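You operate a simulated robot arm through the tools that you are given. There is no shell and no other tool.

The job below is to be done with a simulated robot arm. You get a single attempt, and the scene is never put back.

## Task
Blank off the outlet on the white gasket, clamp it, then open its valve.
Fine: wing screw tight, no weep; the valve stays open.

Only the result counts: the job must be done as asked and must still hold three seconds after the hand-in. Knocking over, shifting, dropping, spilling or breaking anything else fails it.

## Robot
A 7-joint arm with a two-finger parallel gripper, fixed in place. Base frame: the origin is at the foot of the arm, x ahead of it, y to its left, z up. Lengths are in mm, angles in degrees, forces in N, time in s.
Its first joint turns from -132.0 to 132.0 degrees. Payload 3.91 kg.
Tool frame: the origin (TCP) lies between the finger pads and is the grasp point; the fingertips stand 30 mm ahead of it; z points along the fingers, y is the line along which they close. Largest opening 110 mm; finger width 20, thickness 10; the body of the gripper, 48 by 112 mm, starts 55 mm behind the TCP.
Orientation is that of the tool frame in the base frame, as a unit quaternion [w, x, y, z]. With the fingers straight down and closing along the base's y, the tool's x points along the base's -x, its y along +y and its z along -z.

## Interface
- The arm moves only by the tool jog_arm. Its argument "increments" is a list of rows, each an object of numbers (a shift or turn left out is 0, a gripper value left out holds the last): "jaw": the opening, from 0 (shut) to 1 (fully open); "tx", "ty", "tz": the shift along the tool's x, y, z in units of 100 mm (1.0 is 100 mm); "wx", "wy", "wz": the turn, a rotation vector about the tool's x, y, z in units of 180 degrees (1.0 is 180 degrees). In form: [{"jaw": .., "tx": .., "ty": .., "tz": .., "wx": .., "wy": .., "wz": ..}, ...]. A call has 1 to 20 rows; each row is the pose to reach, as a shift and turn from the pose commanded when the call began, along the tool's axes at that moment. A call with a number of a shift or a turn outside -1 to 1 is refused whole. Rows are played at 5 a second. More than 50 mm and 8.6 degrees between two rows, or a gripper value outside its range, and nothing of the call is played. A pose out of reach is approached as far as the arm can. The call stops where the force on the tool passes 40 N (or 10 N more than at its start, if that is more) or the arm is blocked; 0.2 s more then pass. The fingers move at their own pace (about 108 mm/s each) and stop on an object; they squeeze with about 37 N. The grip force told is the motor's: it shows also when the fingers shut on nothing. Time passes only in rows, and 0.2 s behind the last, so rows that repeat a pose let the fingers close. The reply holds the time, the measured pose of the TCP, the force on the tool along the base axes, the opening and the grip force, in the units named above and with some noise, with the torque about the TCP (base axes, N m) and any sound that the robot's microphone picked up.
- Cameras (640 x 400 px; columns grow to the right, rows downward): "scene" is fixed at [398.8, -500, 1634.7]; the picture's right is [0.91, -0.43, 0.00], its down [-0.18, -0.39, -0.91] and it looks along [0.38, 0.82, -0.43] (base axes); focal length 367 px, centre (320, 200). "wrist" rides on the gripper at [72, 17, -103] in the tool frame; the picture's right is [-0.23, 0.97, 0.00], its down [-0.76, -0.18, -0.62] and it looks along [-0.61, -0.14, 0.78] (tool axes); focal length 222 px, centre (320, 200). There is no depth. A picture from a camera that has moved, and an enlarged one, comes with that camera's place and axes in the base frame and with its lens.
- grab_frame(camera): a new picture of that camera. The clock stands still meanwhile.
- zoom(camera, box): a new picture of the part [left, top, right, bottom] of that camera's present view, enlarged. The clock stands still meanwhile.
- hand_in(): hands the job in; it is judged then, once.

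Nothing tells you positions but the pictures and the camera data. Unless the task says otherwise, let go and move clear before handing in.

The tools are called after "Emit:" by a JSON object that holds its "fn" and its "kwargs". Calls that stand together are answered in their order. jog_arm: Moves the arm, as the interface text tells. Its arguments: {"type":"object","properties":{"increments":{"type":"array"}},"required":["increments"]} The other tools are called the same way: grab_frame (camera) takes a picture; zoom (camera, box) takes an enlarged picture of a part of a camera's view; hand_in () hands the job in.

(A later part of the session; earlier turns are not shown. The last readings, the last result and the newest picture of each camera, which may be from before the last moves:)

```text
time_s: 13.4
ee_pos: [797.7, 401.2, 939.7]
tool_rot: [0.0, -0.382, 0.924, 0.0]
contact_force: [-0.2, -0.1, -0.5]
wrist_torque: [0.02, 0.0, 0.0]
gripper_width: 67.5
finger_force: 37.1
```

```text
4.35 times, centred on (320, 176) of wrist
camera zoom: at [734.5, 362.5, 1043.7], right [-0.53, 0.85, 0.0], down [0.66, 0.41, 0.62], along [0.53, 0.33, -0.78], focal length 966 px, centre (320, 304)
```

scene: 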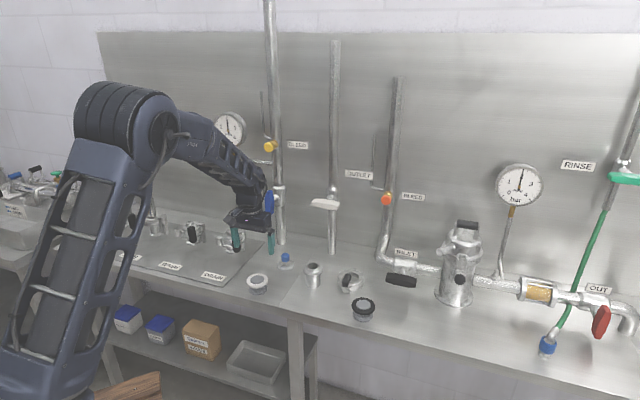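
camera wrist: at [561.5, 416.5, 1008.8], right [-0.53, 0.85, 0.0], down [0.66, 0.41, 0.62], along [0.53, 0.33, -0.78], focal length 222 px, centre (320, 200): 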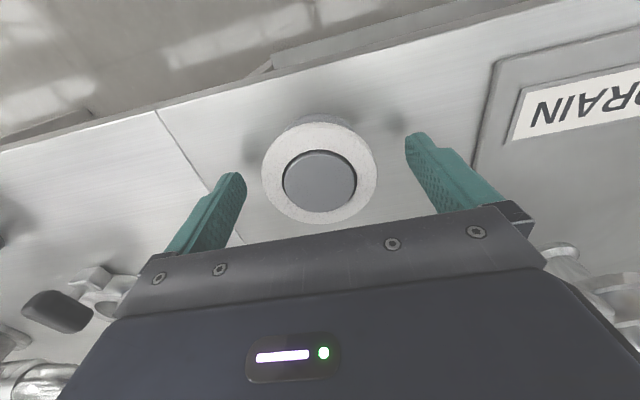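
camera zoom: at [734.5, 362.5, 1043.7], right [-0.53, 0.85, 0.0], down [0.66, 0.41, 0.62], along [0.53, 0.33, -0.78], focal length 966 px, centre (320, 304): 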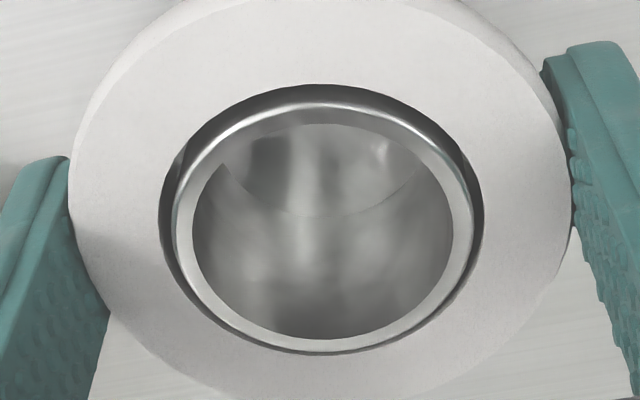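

The gasket is around the spigot with even clearance and no contact. I lower in 1 mm rows to seat it on the flange.

Emit:
{"fn": "jog_arm", "kwargs": {"increments": [{"tz": 0.01}, {"tz": 0.02}, {"tz": 0.03}, {"tz": 0.04}, {"tz": 0.05}, {"tz": 0.06}]}}

Emit:
{"fn": "zoom", "kwargs": {"camera": "scene", "box": [292, 255, 340, 285]}}

```text
time_s: 14.8
ee_pos: [798.0, 401.4, 934.5]
tool_rot: [0.001, -0.383, 0.924, 0.001]
contact_force: [-2.6, -1.2, 16.6]
wrist_torque: [-0.36, -0.24, -0.05]
gripper_width: 67.5
finger_force: 37.2
```

```text
13.33 times, centred on (316, 270) of scene
camera zoom: at [398.8, -500.0, 1634.7], right [0.91, -0.43, 0.0], down [-0.18, -0.39, -0.91], along [0.38, 0.82, -0.43], focal length 4896 px, centre (373, -733)
```

zoom: 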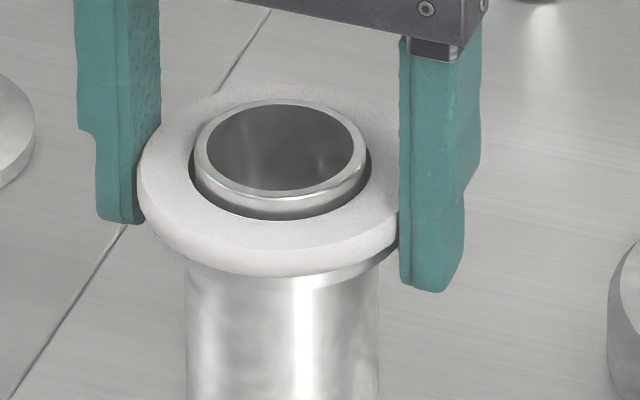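

The gasket is seated on the flange (16 N downward contact). I open the fingers and back off upward.

Emit:
{"fn": "jog_arm", "kwargs": {"increments": [{"tz": -0.006}, {"jaw": 0.7, "tz": -0.006}, {"jaw": 0.85, "tz": -0.006}, {"jaw": 1.0, "tz": -0.006}, {"jaw": 1.0, "tz": -0.006}]}}

Emit:
{"fn": "zoom", "kwargs": {"camera": "scene", "box": [292, 255, 340, 285]}}

Emit:
{"fn": "zoom", "kwargs": {"camera": "wrist", "box": [240, 110, 400, 230]}}

```text
time_s: 16.0
ee_pos: [798.1, 402.3, 935.0]
tool_rot: [0.001, -0.383, 0.924, 0.001]
contact_force: [0.2, 0.2, -0.5]
wrist_torque: [-0.04, 0.01, 0.01]
gripper_width: 110.1
finger_force: 0.0
```

```text
13.33 times, centred on (316, 270) of scene
camera zoom: at [398.8, -500.0, 1634.7], right [0.91, -0.43, 0.0], down [-0.18, -0.39, -0.91], along [0.38, 0.82, -0.43], focal length 4896 px, centre (373, -733)
```

zoom: 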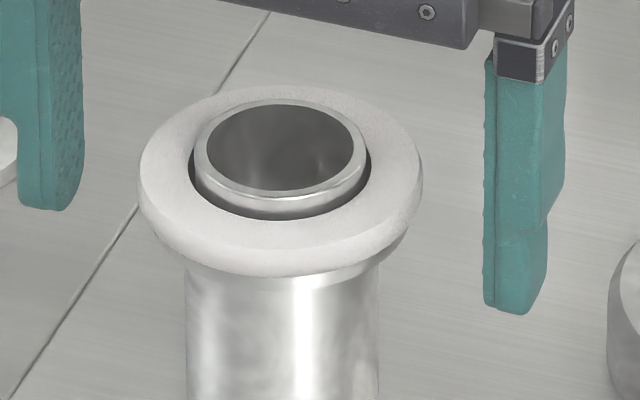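

```text
3.33 times, centred on (320, 170) of wrist
camera zoom: at [734.8, 362.2, 1038.4], right [-0.53, 0.85, 0.0], down [0.66, 0.41, 0.62], along [0.53, 0.33, -0.78], focal length 740 px, centre (320, 300)
```

zoom: 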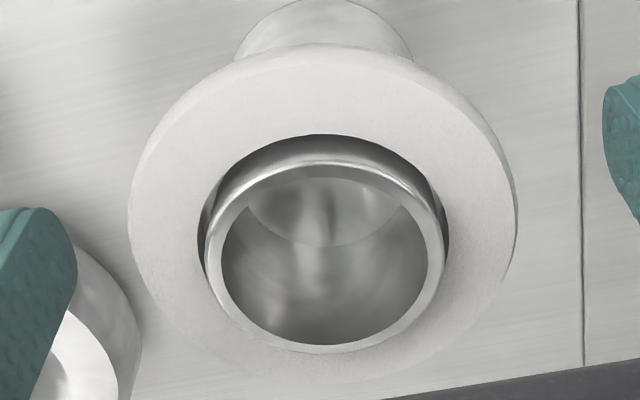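

The gasket is well seated and released. I rise straight up, then travel over to the blank with the blue knob.

Emit:
{"fn": "jog_arm", "kwargs": {"increments": [{"jaw": 1, "tz": -0.1}, {"tz": -0.3}, {"tz": -0.6}, {"tz": -0.8}, {"tz": -0.8}]}}

Emit:
{"fn": "jog_arm", "kwargs": {"increments": [{"tx": -0.15, "ty": 0.3}, {"tx": -0.3, "ty": 0.6}, {"tx": -0.45, "ty": 0.9}, {"tx": -0.45, "ty": 0.9}]}}

Emit:
{"fn": "jog_arm", "kwargs": {"increments": [{"tx": -0.1, "ty": 0.2}, {"tx": -0.2, "ty": 0.4}, {"tx": -0.2, "ty": 0.4}]}}

Emit:
{"fn": "grab_frame", "kwargs": {"camera": "wrist"}}

Emit:
{"fn": "zoom", "kwargs": {"camera": "scene", "box": [260, 230, 340, 290]}}

```text
time_s: 17.2
ee_pos: [798.5, 402.9, 1013.7]
tool_rot: [0.0, -0.383, 0.924, 0.0]
contact_force: [0.2, -0.2, 0.1]
wrist_torque: [-0.02, -0.01, -0.02]
gripper_width: 109.9
finger_force: 0.0
```

```text
time_s: 18.2
ee_pos: [766.8, 498.8, 1014.5]
tool_rot: [0.0, -0.384, 0.923, 0.0]
contact_force: [0.1, 0.4, -1.0]
wrist_torque: [-0.01, -0.02, -0.04]
gripper_width: 110.2
finger_force: 0.0
```

```text
time_s: 19.0
ee_pos: [753.0, 539.2, 1013.1]
tool_rot: [0.001, -0.383, 0.924, 0.0]
contact_force: [-0.7, -0.4, 0.2]
wrist_torque: [0.02, 0.01, 0.0]
gripper_width: 109.9
finger_force: 0.1
```

```text
taken
camera wrist: at [689.0, 500.9, 1117.9], right [-0.53, 0.85, 0.0], down [0.66, 0.41, 0.62], along [0.53, 0.33, -0.78], focal length 222 px, centre (320, 200)
```

wrist: 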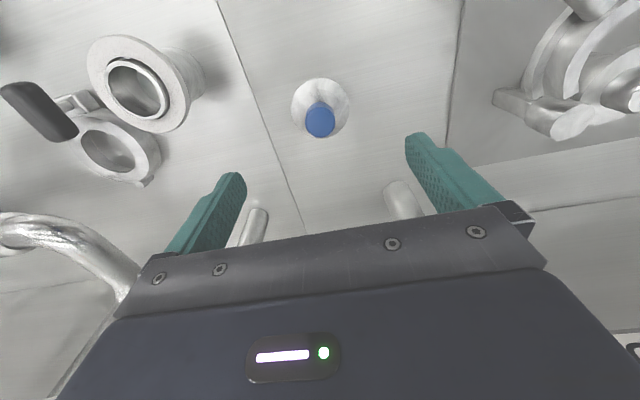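

```text
6.67 times, centred on (300, 260) of scene
camera zoom: at [398.8, -500.0, 1634.7], right [0.91, -0.43, 0.0], down [-0.18, -0.39, -0.91], along [0.38, 0.82, -0.43], focal length 2448 px, centre (453, -200)
```

zoom: 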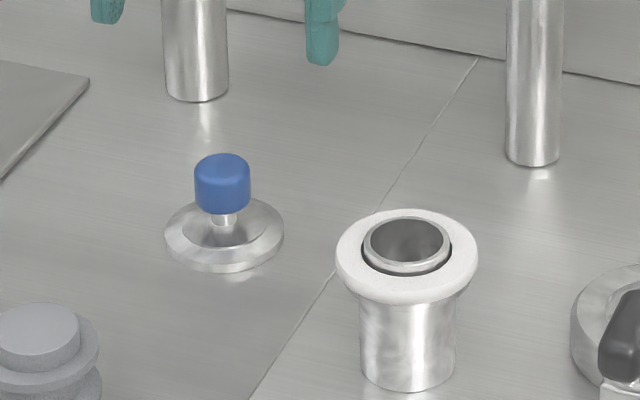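

Emit:
{"fn": "zoom", "kwargs": {"camera": "wrist", "box": [280, 65, 360, 145]}}

Emit:
{"fn": "grab_frame", "kwargs": {"camera": "scene"}}

```text
5.00 times, centred on (320, 105) of wrist
camera zoom: at [689.0, 500.9, 1117.9], right [-0.53, 0.85, 0.0], down [0.66, 0.41, 0.62], along [0.53, 0.33, -0.78], focal length 1111 px, centre (320, 675)
```

zoom: 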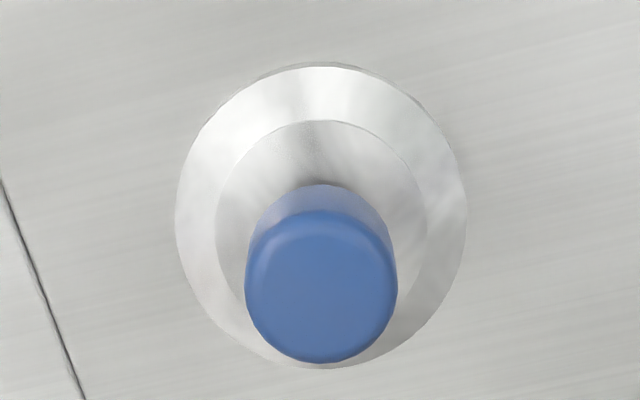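

```text
taken
```

scene: 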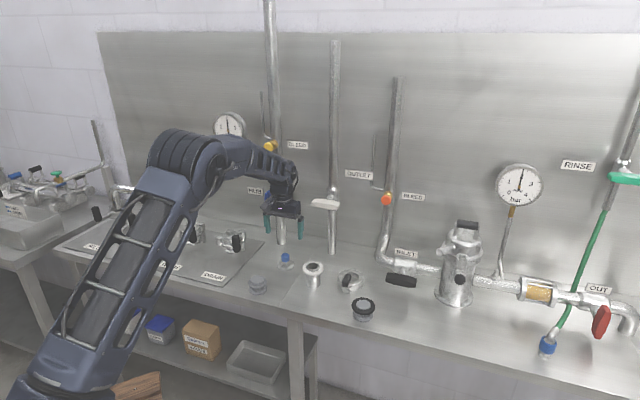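

The blank is centred under the tool within half a millimetre; its knob spans about z 888–907 above the disc top at ~871. I descend to TCP z ≈ 905 and grip the knob.

Emit:
{"fn": "jog_arm", "kwargs": {"increments": [{"jaw": 1, "ty": 0.004, "tz": 0.35}, {"jaw": 0.6, "ty": 0.004, "tz": 0.7}, {"jaw": 0.55, "ty": 0.004, "tz": 0.9}, {"jaw": 0.55, "ty": 0.004, "tz": 0.9}]}}

Emit:
{"fn": "zoom", "kwargs": {"camera": "wrist", "box": [240, 100, 400, 230]}}

Emit:
{"fn": "zoom", "kwargs": {"camera": "scene", "box": [260, 225, 320, 275]}}

```text
time_s: 20.0
ee_pos: [752.9, 541.4, 924.0]
tool_rot: [0.0, -0.382, 0.924, 0.0]
contact_force: [-0.2, -0.1, 0.5]
wrist_torque: [-0.01, -0.02, 0.01]
gripper_width: 60.5
finger_force: 0.0
```

```text
3.08 times, centred on (320, 165) of wrist
camera zoom: at [689.8, 501.6, 1028.4], right [-0.53, 0.85, 0.0], down [0.66, 0.41, 0.62], along [0.53, 0.33, -0.78], focal length 684 px, centre (320, 308)
```

zoom: 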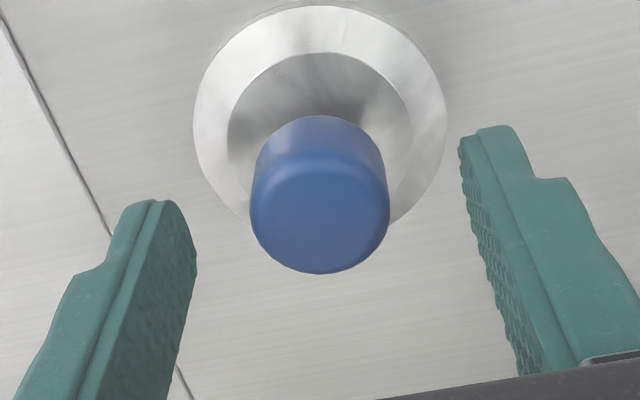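

```text
8.00 times, centred on (290, 250) of scene
camera zoom: at [398.8, -500.0, 1634.7], right [0.91, -0.43, 0.0], down [-0.18, -0.39, -0.91], along [0.38, 0.82, -0.43], focal length 2937 px, centre (560, -200)
```

zoom: 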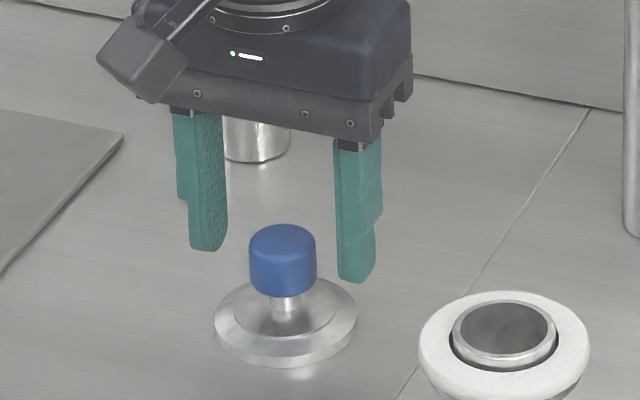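

Emit:
{"fn": "jog_arm", "kwargs": {"increments": [{"tz": 0.1, "tx": 0.003}, {"tz": 0.19, "tx": 0.003}, {"tz": 0.19, "tx": 0.003}, {"jaw": 0.4, "tz": 0.19, "tx": 0.003}, {"jaw": 0.3, "tz": 0.19, "tx": 0.003}, {"jaw": 0.2, "tz": 0.19, "tx": 0.003}, {"jaw": 0.15, "tz": 0.19, "tx": 0.003}, {"jaw": 0.15, "tz": 0.19, "tx": 0.003}]}}

Emit:
{"fn": "zoom", "kwargs": {"camera": "wrist", "box": [240, 100, 400, 230]}}

Emit:
{"fn": "zoom", "kwargs": {"camera": "scene", "box": [260, 225, 320, 275]}}

```text
time_s: 21.8
ee_pos: [752.7, 540.9, 904.0]
tool_rot: [0.0, -0.382, 0.924, 0.0]
contact_force: [-0.3, 0.6, 0.3]
wrist_torque: [0.03, 0.04, -0.01]
gripper_width: 28.7
finger_force: 36.5
```

```text
3.08 times, centred on (320, 165) of wrist
camera zoom: at [688.9, 501.1, 1009.4], right [-0.53, 0.85, 0.0], down [0.66, 0.41, 0.62], along [0.53, 0.33, -0.78], focal length 684 px, centre (320, 308)
```

zoom: 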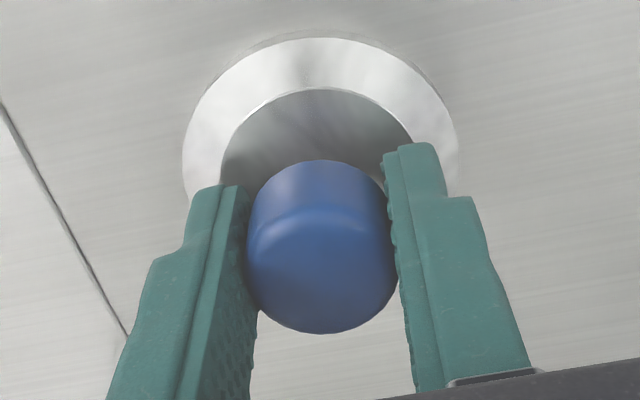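

```text
8.00 times, centred on (290, 250) of scene
camera zoom: at [398.8, -500.0, 1634.7], right [0.91, -0.43, 0.0], down [-0.18, -0.39, -0.91], along [0.38, 0.82, -0.43], focal length 2937 px, centre (560, -200)
```

zoom: 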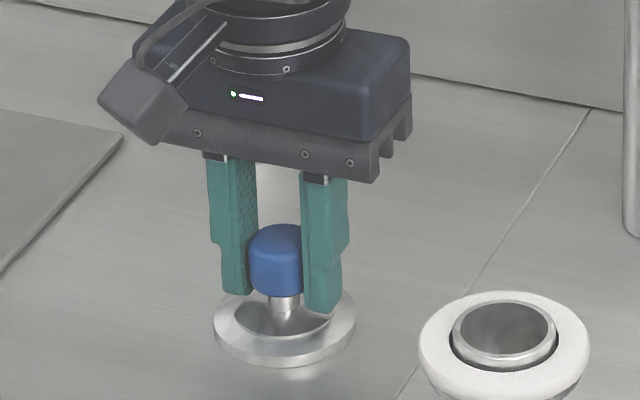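

The knob is gripped (28.7 mm, 36 N). I lift the blank straight up and inspect its underside from the scene camera.

Emit:
{"fn": "jog_arm", "kwargs": {"increments": [{"jaw": 0.1, "tz": -0.05}, {"tz": -0.15}, {"tz": -0.35}, {"tz": -0.6}, {"tz": -0.9}, {"tz": -1.0}, {"tz": -1.0}]}}

Emit:
{"fn": "zoom", "kwargs": {"camera": "scene", "box": [250, 205, 340, 285]}}

Emit:
{"fn": "zoom", "kwargs": {"camera": "wrist", "box": [240, 100, 400, 230]}}

```text
time_s: 23.4
ee_pos: [751.3, 540.7, 1006.1]
tool_rot: [-0.001, -0.383, 0.924, 0.0]
contact_force: [0.1, -0.3, -2.0]
wrist_torque: [0.01, 0.0, -0.01]
gripper_width: 28.9
finger_force: 36.5
```

```text
5.00 times, centred on (295, 245) of scene
camera zoom: at [398.8, -500.0, 1634.7], right [0.91, -0.43, 0.0], down [-0.18, -0.39, -0.91], along [0.38, 0.82, -0.43], focal length 1836 px, centre (445, -25)
```

zoom: 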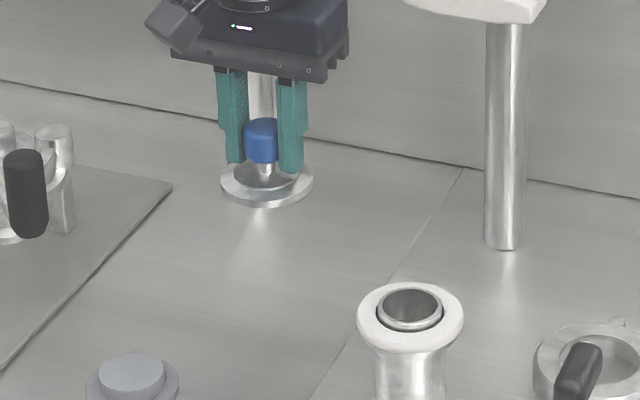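

```text
3.08 times, centred on (320, 165) of wrist
camera zoom: at [688.5, 501.0, 1109.8], right [-0.53, 0.85, 0.0], down [0.66, 0.41, 0.62], along [0.53, 0.33, -0.78], focal length 684 px, centre (320, 308)
```

zoom: 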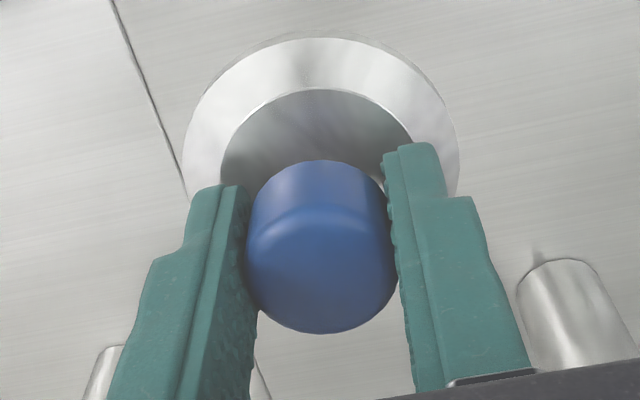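

The blank is held level. I carry it back over the stub at safe height.

Emit:
{"fn": "jog_arm", "kwargs": {"increments": [{"jaw": 0.1, "tx": 0.08, "ty": -0.16, "tz": -0.05}, {"tx": 0.16, "ty": -0.32, "tz": -0.05}, {"tx": 0.24, "ty": -0.48, "tz": -0.05}, {"tx": 0.325, "ty": -0.652, "tz": -0.05}, {"tx": 0.325, "ty": -0.652, "tz": -0.05}]}}

Emit:
{"fn": "jog_arm", "kwargs": {"increments": [{"tx": 0.08, "ty": -0.16}, {"tx": 0.16, "ty": -0.32}, {"tx": 0.24, "ty": -0.48}, {"tx": 0.322, "ty": -0.652}, {"tx": 0.322, "ty": -0.652}, {"tx": 0.322, "ty": -0.652}]}}

Emit:
{"fn": "zoom", "kwargs": {"camera": "scene", "box": [285, 235, 341, 285]}}

Emit:
{"fn": "zoom", "kwargs": {"camera": "wrist", "box": [240, 80, 400, 210]}}

```text
time_s: 24.6
ee_pos: [775.4, 471.2, 1010.5]
tool_rot: [0.0, -0.383, 0.924, 0.0]
contact_force: [0.9, -0.6, -1.1]
wrist_torque: [0.04, 0.0, 0.0]
gripper_width: 28.7
finger_force: 37.4
```

```text
time_s: 26.0
ee_pos: [798.5, 402.0, 1011.3]
tool_rot: [0.0, -0.383, 0.924, 0.001]
contact_force: [-0.2, 0.6, -0.4]
wrist_torque: [-0.01, 0.03, 0.01]
gripper_width: 28.5
finger_force: 37.0
```

```text
8.00 times, centred on (313, 260) of scene
camera zoom: at [398.8, -500.0, 1634.7], right [0.91, -0.43, 0.0], down [-0.18, -0.39, -0.91], along [0.38, 0.82, -0.43], focal length 2937 px, centre (376, -280)
```

zoom: 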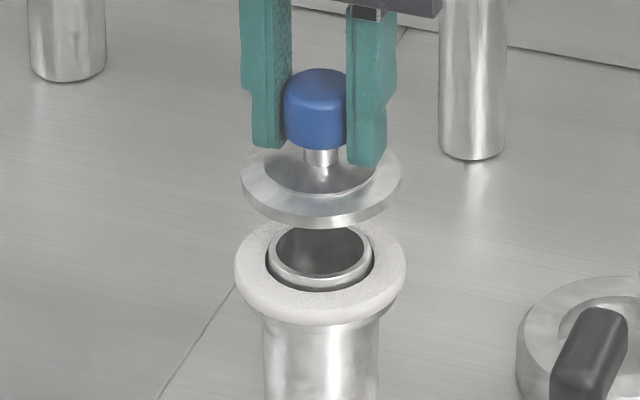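

```text
3.08 times, centred on (320, 145) of wrist
camera zoom: at [735.5, 362.6, 1114.4], right [-0.53, 0.85, 0.0], down [0.66, 0.41, 0.62], along [0.53, 0.33, -0.78], focal length 684 px, centre (320, 369)
```

zoom: 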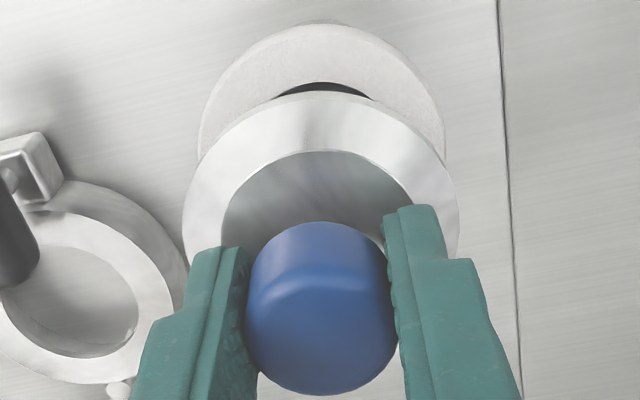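

Alignment looks good in both views. I lower the blank to just above the spigot and re-check.

Emit:
{"fn": "jog_arm", "kwargs": {"increments": [{"tx": -0.005, "ty": 0.0035, "tz": 0.1}, {"tx": -0.005, "ty": 0.0035, "tz": 0.2}, {"tx": -0.005, "ty": 0.0035, "tz": 0.24}, {"tx": -0.005, "ty": 0.0035, "tz": 0.24}]}}

Emit:
{"fn": "zoom", "kwargs": {"camera": "scene", "box": [295, 248, 335, 278]}}

Emit:
{"fn": "zoom", "kwargs": {"camera": "wrist", "box": [264, 90, 376, 165]}}

```text
time_s: 27.0
ee_pos: [798.3, 403.1, 986.4]
tool_rot: [0.0, -0.383, 0.924, 0.0]
contact_force: [-0.1, -0.4, -2.1]
wrist_torque: [0.01, -0.01, 0.02]
gripper_width: 28.8
finger_force: 37.2
```

```text
13.33 times, centred on (315, 263) of scene
camera zoom: at [398.8, -500.0, 1634.7], right [0.91, -0.43, 0.0], down [-0.18, -0.39, -0.91], along [0.38, 0.82, -0.43], focal length 4896 px, centre (387, -640)
```

zoom: 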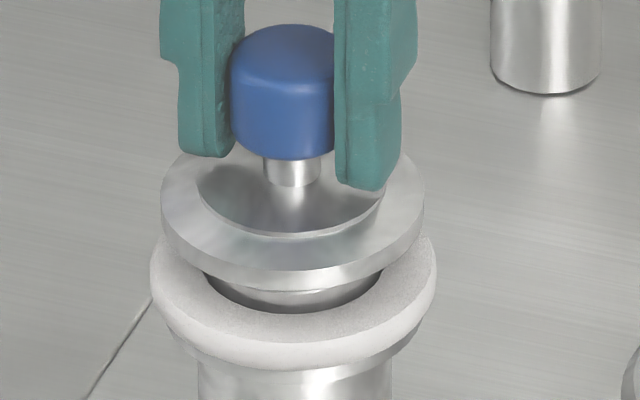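

```text
5.33 times, centred on (320, 128) of wrist
camera zoom: at [735.0, 363.6, 1090.3], right [-0.53, 0.85, 0.0], down [0.66, 0.41, 0.62], along [0.53, 0.33, -0.78], focal length 1185 px, centre (320, 587)
```

zoom: 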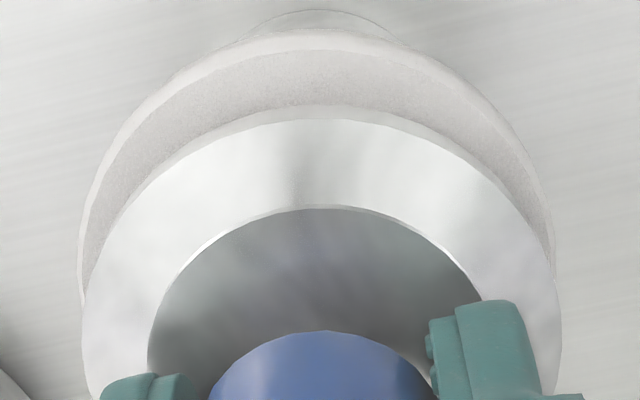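

The offsets are within about half a millimetre. I lower slowly and watch for contact.

Emit:
{"fn": "jog_arm", "kwargs": {"increments": [{"tx": -0.002, "ty": -0.002, "tz": 0.015}, {"tx": -0.002, "ty": -0.002, "tz": 0.03}, {"tx": -0.002, "ty": -0.002, "tz": 0.045}, {"tx": -0.002, "ty": -0.002, "tz": 0.06}]}}

Emit:
{"fn": "zoom", "kwargs": {"camera": "scene", "box": [295, 248, 335, 278]}}

```text
time_s: 28.0
ee_pos: [798.7, 403.3, 979.1]
tool_rot: [-0.001, -0.383, 0.924, 0.0]
contact_force: [0.4, 0.4, -1.1]
wrist_torque: [0.03, -0.02, 0.02]
gripper_width: 28.8
finger_force: 37.2
```

```text
13.33 times, centred on (315, 263) of scene
camera zoom: at [398.8, -500.0, 1634.7], right [0.91, -0.43, 0.0], down [-0.18, -0.39, -0.91], along [0.38, 0.82, -0.43], focal length 4896 px, centre (387, -640)
```

zoom: 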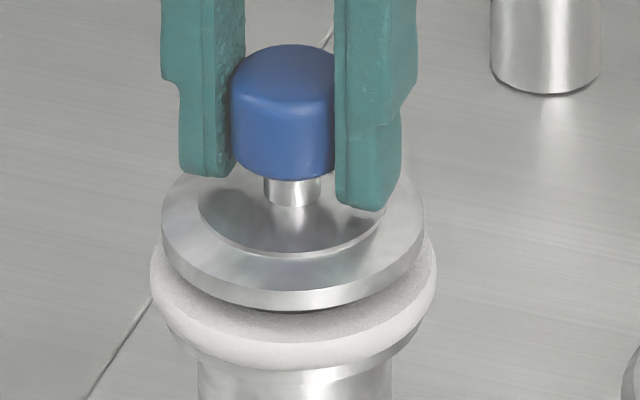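

No contact yet, and the blank already seems past the spigot top. I continue in 1 mm rows.

Emit:
{"fn": "jog_arm", "kwargs": {"increments": [{"tz": 0.01}, {"tz": 0.02}, {"tz": 0.03}, {"tz": 0.04}]}}

Emit:
{"fn": "zoom", "kwargs": {"camera": "scene", "box": [295, 248, 335, 278]}}

```text
time_s: 29.0
ee_pos: [799.7, 402.7, 976.8]
tool_rot: [-0.001, -0.383, 0.924, 0.0]
contact_force: [0.7, -0.2, -1.7]
wrist_torque: [0.0, 0.01, 0.02]
gripper_width: 28.6
finger_force: 36.9
```

```text
13.33 times, centred on (315, 263) of scene
camera zoom: at [398.8, -500.0, 1634.7], right [0.91, -0.43, 0.0], down [-0.18, -0.39, -0.91], along [0.38, 0.82, -0.43], focal length 4896 px, centre (387, -640)
```

zoom: 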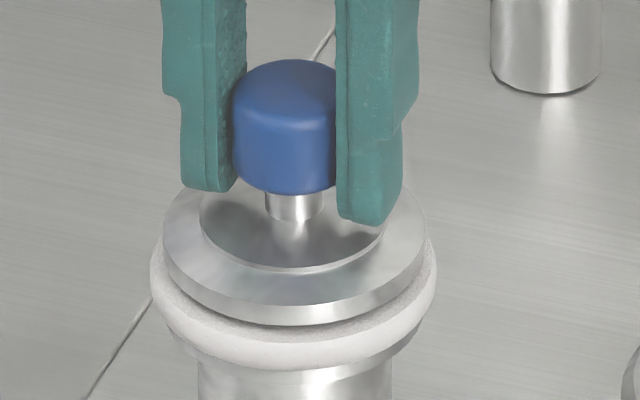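

Emit:
{"fn": "jog_arm", "kwargs": {"increments": [{"tz": 0.01}, {"tz": 0.02}, {"tz": 0.03}, {"tz": 0.04}]}}

Emit:
{"fn": "zoom", "kwargs": {"camera": "scene", "box": [295, 248, 335, 278]}}

```text
time_s: 30.0
ee_pos: [798.1, 403.3, 973.6]
tool_rot: [0.001, -0.382, 0.924, 0.0]
contact_force: [-1.6, -0.9, 10.9]
wrist_torque: [-0.18, 0.24, 0.03]
gripper_width: 28.3
finger_force: 37.1
```

```text
13.33 times, centred on (315, 263) of scene
camera zoom: at [398.8, -500.0, 1634.7], right [0.91, -0.43, 0.0], down [-0.18, -0.39, -0.91], along [0.38, 0.82, -0.43], focal length 4896 px, centre (387, -640)
```

zoom: 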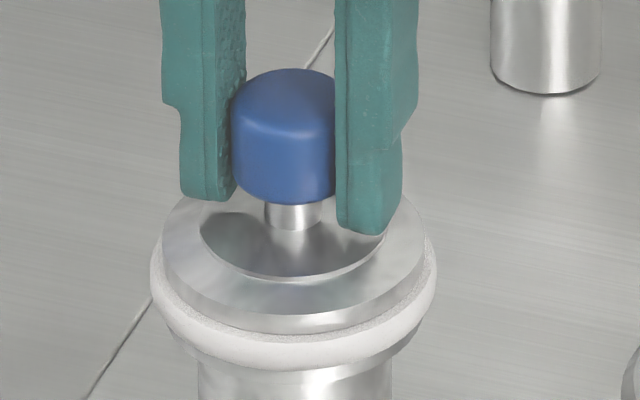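

The blank is seated on the gasket (11 N). I release the knob and rise straight up.

Emit:
{"fn": "jog_arm", "kwargs": {"increments": [{"tz": -0.004}, {"jaw": 0.35, "tz": -0.004}, {"jaw": 0.45, "tz": -0.004}, {"jaw": 0.45, "tz": -0.004}]}}

Emit:
{"fn": "jog_arm", "kwargs": {"increments": [{"jaw": 0.45, "tz": -0.1}, {"tz": -0.3}, {"tz": -0.6}, {"tz": -0.6}]}}

Emit:
{"fn": "zoom", "kwargs": {"camera": "scene", "box": [290, 240, 346, 290]}}

Emit:
{"fn": "zoom", "kwargs": {"camera": "wrist", "box": [200, 50, 440, 230]}}

```text
time_s: 31.0
ee_pos: [797.9, 402.5, 972.2]
tool_rot: [-0.001, -0.383, 0.924, 0.0]
contact_force: [0.5, 0.4, -1.3]
wrist_torque: [-0.03, 0.02, -0.03]
gripper_width: 49.5
finger_force: 0.0
```

```text
time_s: 32.0
ee_pos: [798.9, 403.2, 1033.3]
tool_rot: [0.0, -0.383, 0.924, -0.001]
contact_force: [-0.7, 0.2, 0.3]
wrist_torque: [-0.03, 0.01, 0.03]
gripper_width: 49.5
finger_force: 0.1
```

```text
8.00 times, centred on (318, 265) of scene
camera zoom: at [398.8, -500.0, 1634.7], right [0.91, -0.43, 0.0], down [-0.18, -0.39, -0.91], along [0.38, 0.82, -0.43], focal length 2937 px, centre (336, -320)
```

zoom: 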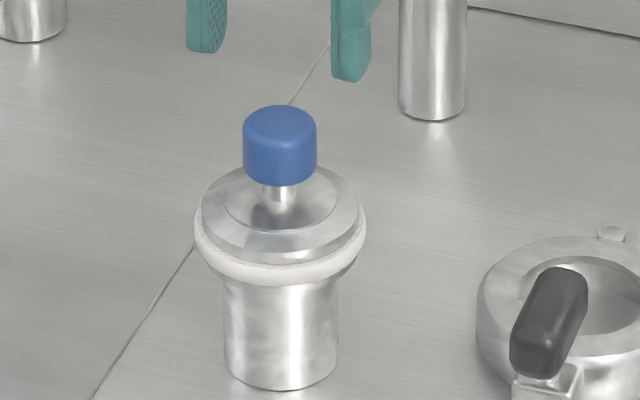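

```text
2.22 times, centred on (320, 140) of wrist
camera zoom: at [735.8, 363.7, 1137.4], right [-0.53, 0.85, 0.0], down [0.66, 0.41, 0.62], along [0.53, 0.33, -0.78], focal length 494 px, centre (320, 333)
```

zoom: 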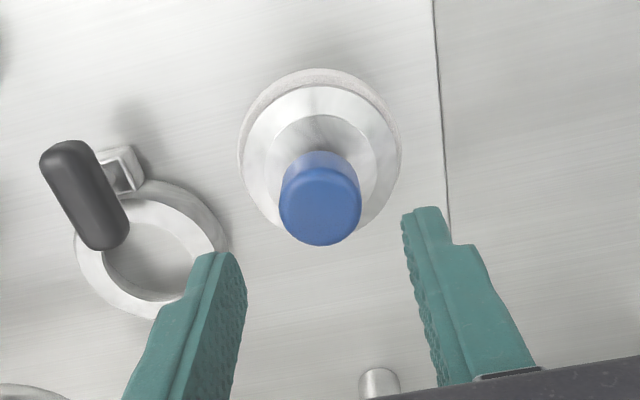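

The blank sits evenly on the gasket. Next I move over the clamp with the fingers fully open.

Emit:
{"fn": "jog_arm", "kwargs": {"increments": [{"jaw": 0.45, "tx": -0.15, "ty": -0.32}, {"tx": -0.3, "ty": -0.64}, {"tx": -0.42, "ty": -0.9}, {"jaw": 1, "tx": -0.42, "ty": -0.9}]}}

Emit:
{"fn": "jog_arm", "kwargs": {"increments": [{"jaw": 1, "tx": -0.1, "ty": -0.23}, {"tx": -0.1, "ty": -0.23}, {"tx": -0.1, "ty": -0.23}]}}

Emit:
{"fn": "grab_frame", "kwargs": {"camera": "wrist"}}

Emit:
{"fn": "grab_frame", "kwargs": {"camera": "scene"}}

```text
time_s: 33.0
ee_pos: [893.9, 369.0, 1033.7]
tool_rot: [-0.001, -0.383, 0.924, 0.0]
contact_force: [0.5, 0.2, 0.2]
wrist_torque: [0.02, 0.0, -0.02]
gripper_width: 110.0
finger_force: 0.0
```

```text
time_s: 33.8
ee_pos: [915.5, 360.2, 1032.6]
tool_rot: [-0.001, -0.382, 0.924, 0.0]
contact_force: [0.4, 0.1, -0.4]
wrist_torque: [0.03, -0.03, 0.02]
gripper_width: 110.2
finger_force: 0.1
```

```text
taken
camera wrist: at [852.1, 320.8, 1137.3], right [-0.53, 0.85, 0.0], down [0.66, 0.41, 0.62], along [0.53, 0.33, -0.78], focal length 222 px, centre (320, 200)
```

wrist: 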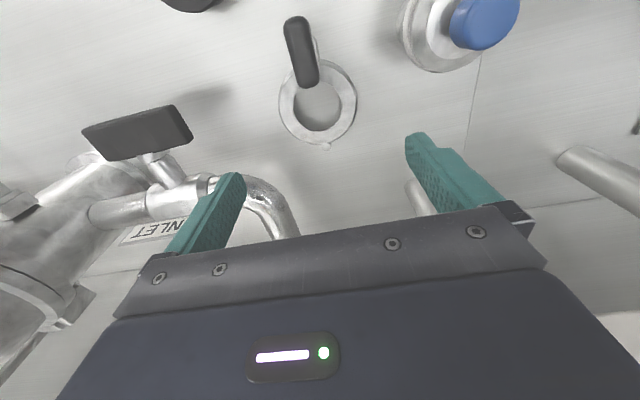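

```text
taken
```

scene: 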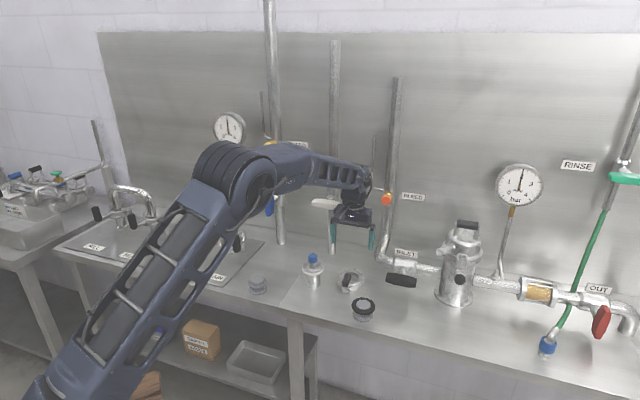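

Emit:
{"fn": "zoom", "kwargs": {"camera": "wrist", "box": [260, 40, 372, 155]}}

Emit:
{"fn": "zoom", "kwargs": {"camera": "scene", "box": [320, 215, 400, 300]}}

```text
3.48 times, centred on (316, 98) of wrist
camera zoom: at [852.1, 320.8, 1137.3], right [-0.53, 0.85, 0.0], down [0.66, 0.41, 0.62], along [0.53, 0.33, -0.78], focal length 773 px, centre (334, 556)
```

zoom: 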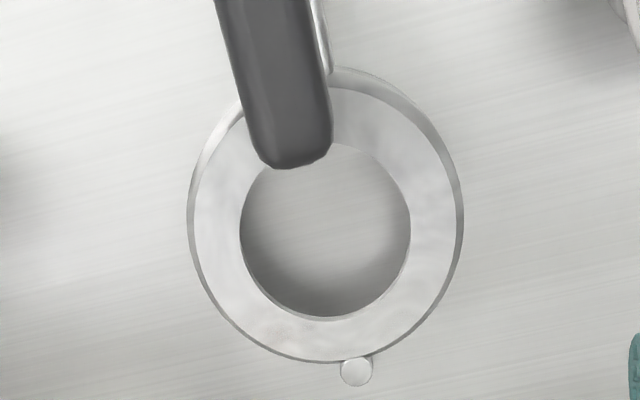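

```text
4.71 times, centred on (360, 258) of scene
camera zoom: at [398.8, -500.0, 1634.7], right [0.91, -0.43, 0.0], down [-0.18, -0.39, -0.91], along [0.38, 0.82, -0.43], focal length 1728 px, centre (132, -71)
```

zoom: 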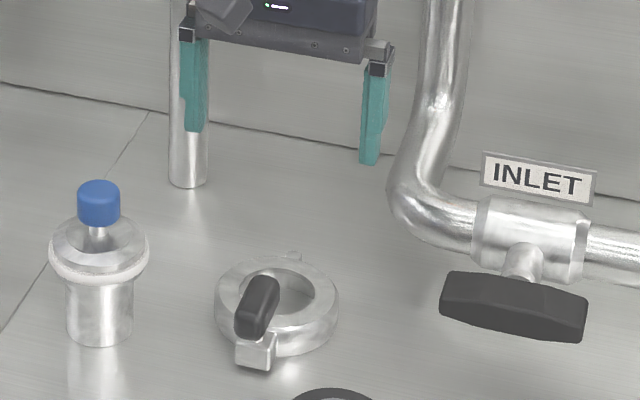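

Ring centre reads about (917, 358). I shift slightly and descend 100 mm, then check clearance around the wing and ring.

Emit:
{"fn": "jog_arm", "kwargs": {"increments": [{"jaw": 1, "tx": 0.005, "ty": -0.026, "tz": 0.3}, {"tx": 0.005, "ty": -0.026, "tz": 0.6}, {"tx": 0.005, "ty": -0.026, "tz": 0.9}, {"tx": 0.005, "ty": -0.026, "tz": 1.0}, {"tx": 0.005, "ty": -0.026, "tz": 1.0}]}}

Emit:
{"fn": "grab_frame", "kwargs": {"camera": "wrist"}}

Emit:
{"fn": "zoom", "kwargs": {"camera": "scene", "box": [320, 215, 400, 300]}}

```text
time_s: 35.0
ee_pos: [916.2, 357.1, 932.7]
tool_rot: [0.0, -0.382, 0.924, 0.0]
contact_force: [-0.1, -0.4, 0.3]
wrist_torque: [0.02, 0.02, -0.02]
gripper_width: 109.9
finger_force: 0.1
```

```text
taken
camera wrist: at [853.6, 318.1, 1036.6], right [-0.53, 0.85, 0.0], down [0.66, 0.41, 0.62], along [0.53, 0.33, -0.78], focal length 222 px, centre (320, 200)
```

wrist: 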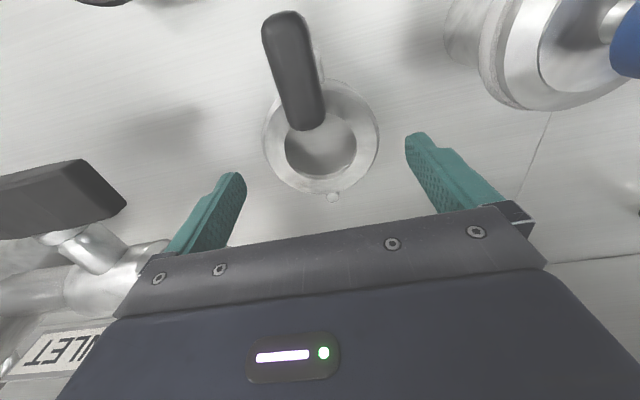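

```text
4.71 times, centred on (360, 258) of scene
camera zoom: at [398.8, -500.0, 1634.7], right [0.91, -0.43, 0.0], down [-0.18, -0.39, -0.91], along [0.38, 0.82, -0.43], focal length 1728 px, centre (132, -71)
```

zoom: 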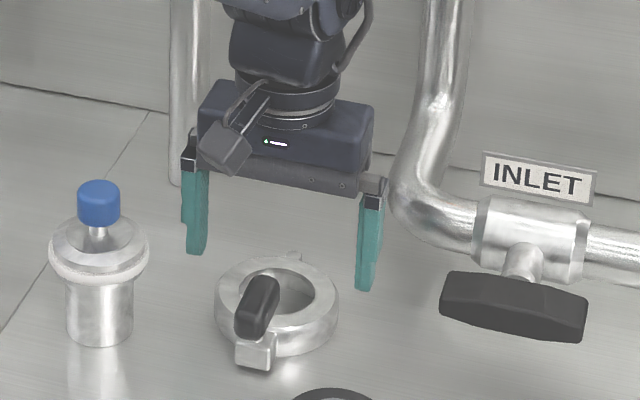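

Emit:
{"fn": "zoom", "kwargs": {"camera": "wrist", "box": [240, 70, 400, 210]}}

```text
2.86 times, centred on (320, 140) of wrist
camera zoom: at [853.6, 318.1, 1036.6], right [-0.53, 0.85, 0.0], down [0.66, 0.41, 0.62], along [0.53, 0.33, -0.78], focal length 635 px, centre (320, 371)
```

zoom: 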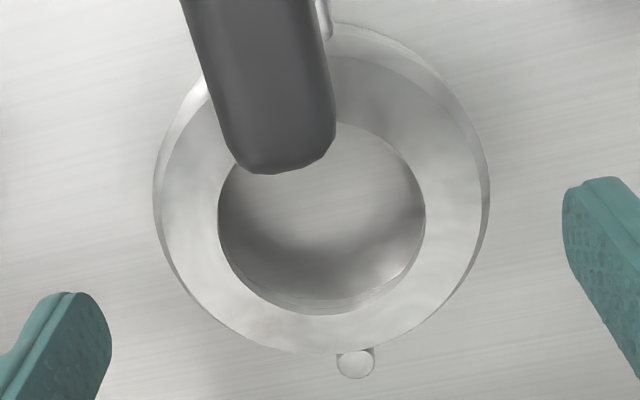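

The ring is centred between the fingers. I lower to TCP z ≈ 892 so the tips stay clear of the bench, then check before closing.

Emit:
{"fn": "jog_arm", "kwargs": {"increments": [{"tz": 0.15}, {"tz": 0.28}, {"tz": 0.36}, {"tz": 0.41}, {"tz": 0.41}]}}

Emit:
{"fn": "zoom", "kwargs": {"camera": "scene", "box": [320, 235, 392, 305]}}

Emit:
{"fn": "zoom", "kwargs": {"camera": "wrist", "box": [200, 70, 440, 230]}}

```text
time_s: 36.2
ee_pos: [916.9, 357.1, 892.8]
tool_rot: [0.0, -0.383, 0.924, 0.0]
contact_force: [0.0, -0.6, -0.3]
wrist_torque: [-0.01, -0.01, -0.02]
gripper_width: 110.1
finger_force: 0.1
```

```text
5.71 times, centred on (356, 270) of scene
camera zoom: at [398.8, -500.0, 1634.7], right [0.91, -0.43, 0.0], down [-0.18, -0.39, -0.91], along [0.38, 0.82, -0.43], focal length 2098 px, centre (114, -200)
```

zoom: 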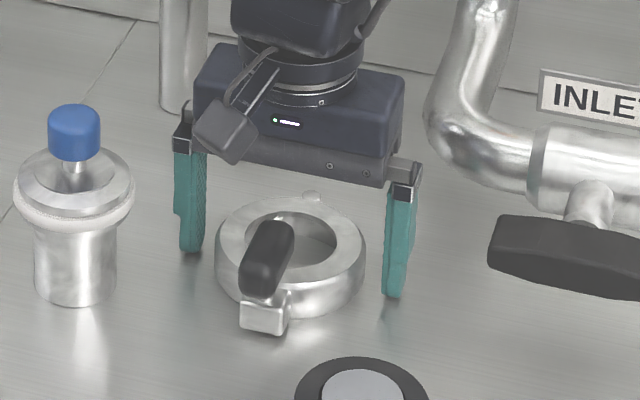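

```text
2.50 times, centred on (320, 150) of wrist
camera zoom: at [853.6, 317.8, 996.1], right [-0.53, 0.85, 0.0], down [0.66, 0.41, 0.62], along [0.53, 0.33, -0.78], focal length 555 px, centre (320, 325)
```

zoom: 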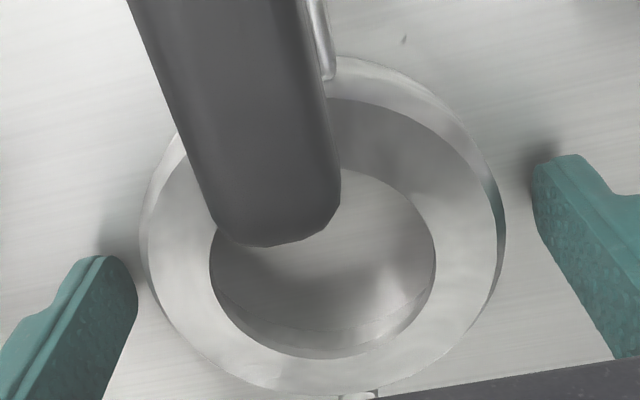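

Reached without contact. I close on the ring's outer diameter.

Emit:
{"fn": "jog_arm", "kwargs": {"increments": [{"jaw": 0.9}, {"jaw": 0.82}, {"jaw": 0.75}, {"jaw": 0.7}, {"jaw": 0.7}]}}

Emit:
{"fn": "zoom", "kwargs": {"camera": "scene", "box": [320, 235, 392, 305]}}

Emit:
{"fn": "zoom", "kwargs": {"camera": "wrist", "box": [200, 70, 440, 230]}}

```text
time_s: 37.4
ee_pos: [917.7, 356.7, 891.9]
tool_rot: [0.001, -0.382, 0.924, 0.001]
contact_force: [0.8, 1.8, 0.7]
wrist_torque: [0.11, 0.05, -0.04]
gripper_width: 87.8
finger_force: 37.3
```

```text
5.71 times, centred on (356, 270) of scene
camera zoom: at [398.8, -500.0, 1634.7], right [0.91, -0.43, 0.0], down [-0.18, -0.39, -0.91], along [0.38, 0.82, -0.43], focal length 2098 px, centre (114, -200)
```

zoom: 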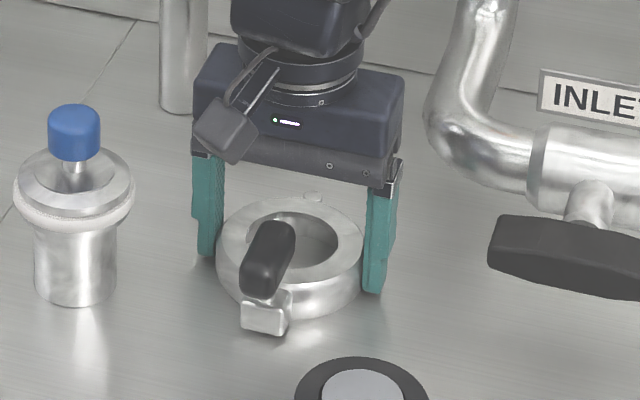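

```text
2.50 times, centred on (320, 150) of wrist
camera zoom: at [853.6, 317.8, 996.2], right [-0.53, 0.85, 0.0], down [0.66, 0.41, 0.62], along [0.53, 0.33, -0.78], focal length 555 px, centre (320, 325)
```

zoom: 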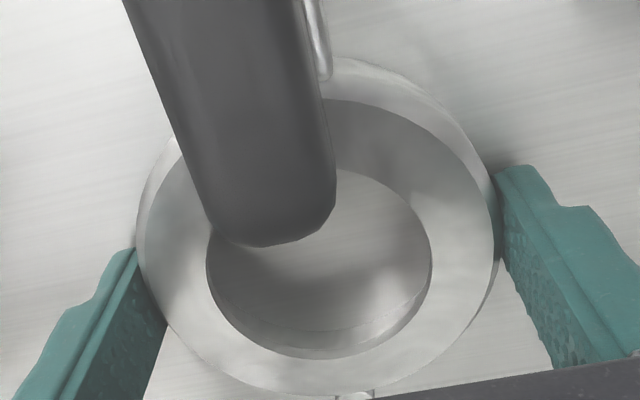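

The clamp is gripped at 87.8 mm. I lift slowly and check it does not tip.

Emit:
{"fn": "jog_arm", "kwargs": {"increments": [{"jaw": 0.65, "tz": -0.02}, {"tz": -0.06}, {"tz": -0.12}, {"tz": -0.2}, {"tz": -0.2}]}}

Emit:
{"fn": "zoom", "kwargs": {"camera": "scene", "box": [320, 235, 392, 305]}}

Emit:
{"fn": "zoom", "kwargs": {"camera": "wrist", "box": [200, 70, 440, 230]}}

```text
time_s: 38.6
ee_pos: [916.3, 357.2, 912.8]
tool_rot: [0.0, -0.383, 0.924, 0.0]
contact_force: [0.0, 0.0, -2.8]
wrist_torque: [0.02, -0.03, -0.02]
gripper_width: 87.9
finger_force: 37.2
```

```text
5.71 times, centred on (356, 270) of scene
camera zoom: at [398.8, -500.0, 1634.7], right [0.91, -0.43, 0.0], down [-0.18, -0.39, -0.91], along [0.38, 0.82, -0.43], focal length 2098 px, centre (114, -200)
```

zoom: 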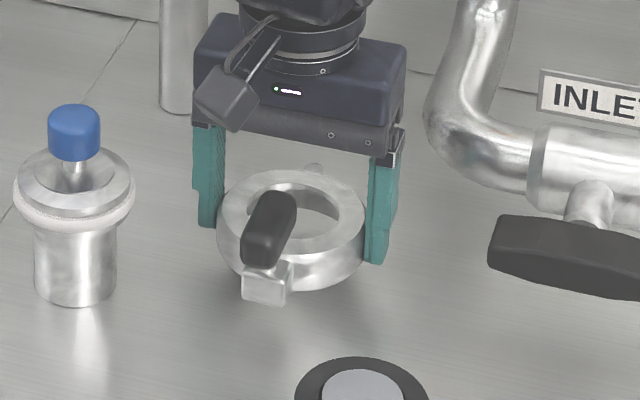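

```text
2.50 times, centred on (320, 150) of wrist
camera zoom: at [853.5, 317.8, 1016.4], right [-0.53, 0.85, 0.0], down [0.66, 0.41, 0.62], along [0.53, 0.33, -0.78], focal length 555 px, centre (320, 325)
```

zoom: 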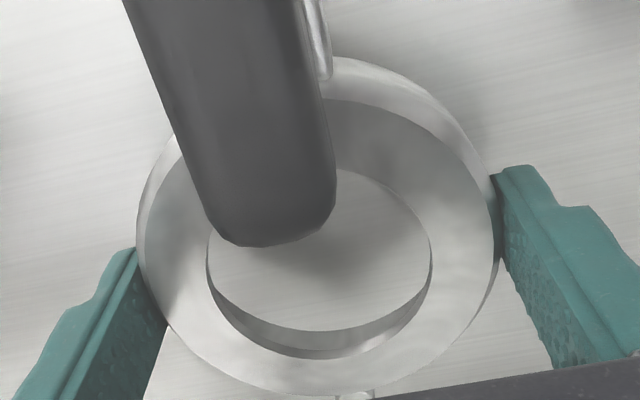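

The clamp hangs level. I raise it well above the knob height and carry it over the stub.

Emit:
{"fn": "jog_arm", "kwargs": {"increments": [{"jaw": 0.65, "tz": -0.2}, {"tz": -0.4}, {"tz": -0.6}, {"tz": -0.8}, {"tz": -1.0}, {"tz": -1.0}]}}

Emit:
{"fn": "jog_arm", "kwargs": {"increments": [{"jaw": 0.65, "tx": 0.06, "ty": 0.14, "tz": -0.1}, {"tx": 0.12, "ty": 0.28, "tz": -0.2}, {"tx": 0.19, "ty": 0.43, "tz": -0.22}, {"tx": 0.261, "ty": 0.577, "tz": -0.22}, {"tx": 0.261, "ty": 0.577, "tz": -0.22}]}}

Emit:
{"fn": "grab_frame", "kwargs": {"camera": "scene"}}

```text
time_s: 40.0
ee_pos: [916.3, 355.9, 1011.3]
tool_rot: [0.0, -0.383, 0.924, 0.0]
contact_force: [-0.4, -0.1, -2.1]
wrist_torque: [0.0, -0.04, 0.0]
gripper_width: 87.5
finger_force: 36.8
```

```text
time_s: 41.2
ee_pos: [858.0, 379.0, 1034.1]
tool_rot: [0.0, -0.383, 0.924, 0.0]
contact_force: [-0.2, -0.3, -1.4]
wrist_torque: [0.04, -0.01, 0.01]
gripper_width: 87.4
finger_force: 37.1
```

```text
taken
```

scene: 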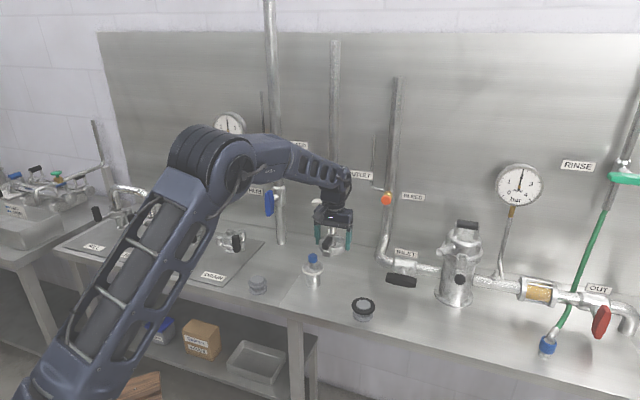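

Emit:
{"fn": "jog_arm", "kwargs": {"increments": [{"jaw": 0.65, "tx": 0.06, "ty": 0.14}, {"tx": 0.12, "ty": 0.28}, {"tx": 0.19, "ty": 0.43}, {"tx": 0.261, "ty": 0.577}, {"tx": 0.261, "ty": 0.577}, {"tx": 0.261, "ty": 0.577}]}}

Emit:
{"fn": "zoom", "kwargs": {"camera": "scene", "box": [285, 225, 345, 285]}}

Emit:
{"fn": "zoom", "kwargs": {"camera": "wrist", "box": [200, 70, 440, 230]}}

```text
time_s: 42.6
ee_pos: [798.6, 403.0, 1034.3]
tool_rot: [0.0, -0.383, 0.924, 0.0]
contact_force: [0.0, 0.7, -1.9]
wrist_torque: [0.04, 0.01, 0.0]
gripper_width: 87.9
finger_force: 36.7
```

```text
6.67 times, centred on (315, 255) of scene
camera zoom: at [398.8, -500.0, 1634.7], right [0.91, -0.43, 0.0], down [-0.18, -0.39, -0.91], along [0.38, 0.82, -0.43], focal length 2448 px, centre (353, -167)
```

zoom: 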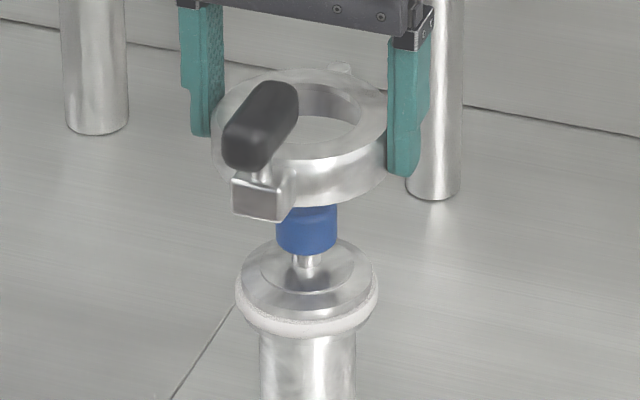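

```text
2.50 times, centred on (320, 150) of wrist
camera zoom: at [735.0, 362.7, 1137.8], right [-0.53, 0.85, 0.0], down [0.66, 0.41, 0.62], along [0.53, 0.33, -0.78], focal length 555 px, centre (320, 325)
```

zoom: 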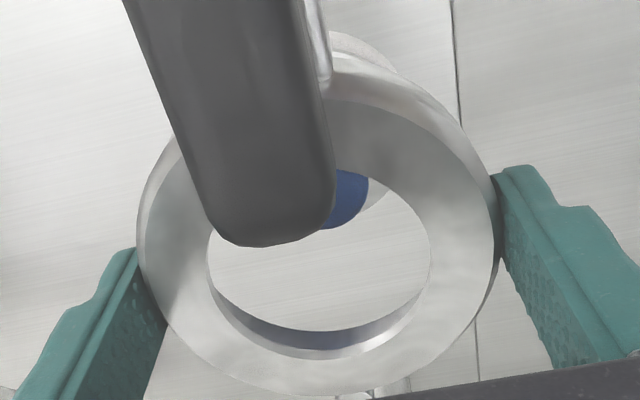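

The clamp is above the knob. I lower it until the ring is around the knob and check centring.

Emit:
{"fn": "jog_arm", "kwargs": {"increments": [{"tz": 0.15}, {"tz": 0.3}, {"tz": 0.45}, {"tz": 0.45}]}}

Emit:
{"fn": "zoom", "kwargs": {"camera": "scene", "box": [291, 235, 339, 275]}}

Emit:
{"fn": "zoom", "kwargs": {"camera": "wrist", "box": [240, 90, 400, 220]}}

```text
time_s: 43.6
ee_pos: [798.6, 401.7, 989.6]
tool_rot: [0.001, -0.383, 0.924, 0.0]
contact_force: [0.3, -0.3, -2.3]
wrist_torque: [0.0, -0.03, -0.06]
gripper_width: 87.6
finger_force: 36.6
```

```text
10.00 times, centred on (315, 255) of scene
camera zoom: at [398.8, -500.0, 1634.7], right [0.91, -0.43, 0.0], down [-0.18, -0.39, -0.91], along [0.38, 0.82, -0.43], focal length 3672 px, centre (370, -350)
```

zoom: 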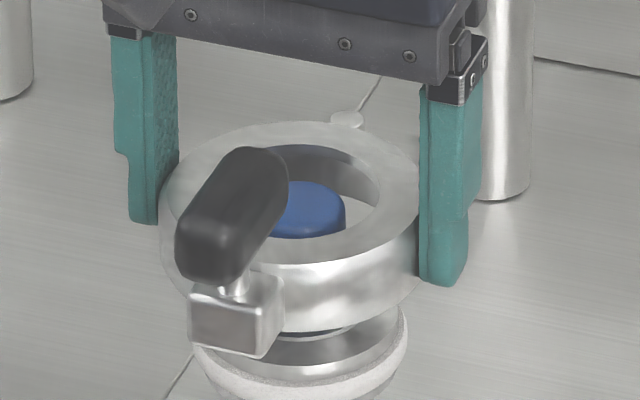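

```text
3.08 times, centred on (320, 155) of wrist
camera zoom: at [734.5, 362.6, 1092.9], right [-0.53, 0.85, 0.0], down [0.66, 0.41, 0.62], along [0.53, 0.33, -0.78], focal length 684 px, centre (320, 338)
```

zoom: 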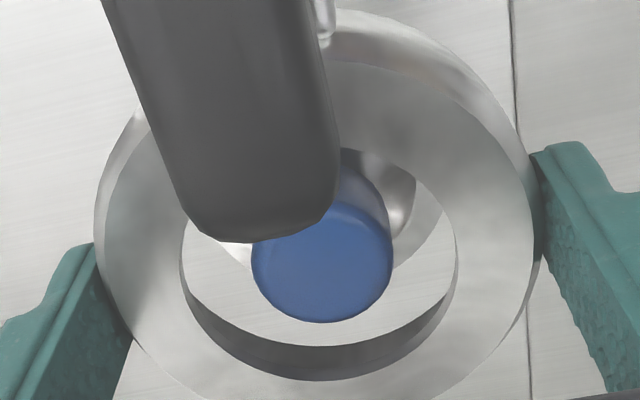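

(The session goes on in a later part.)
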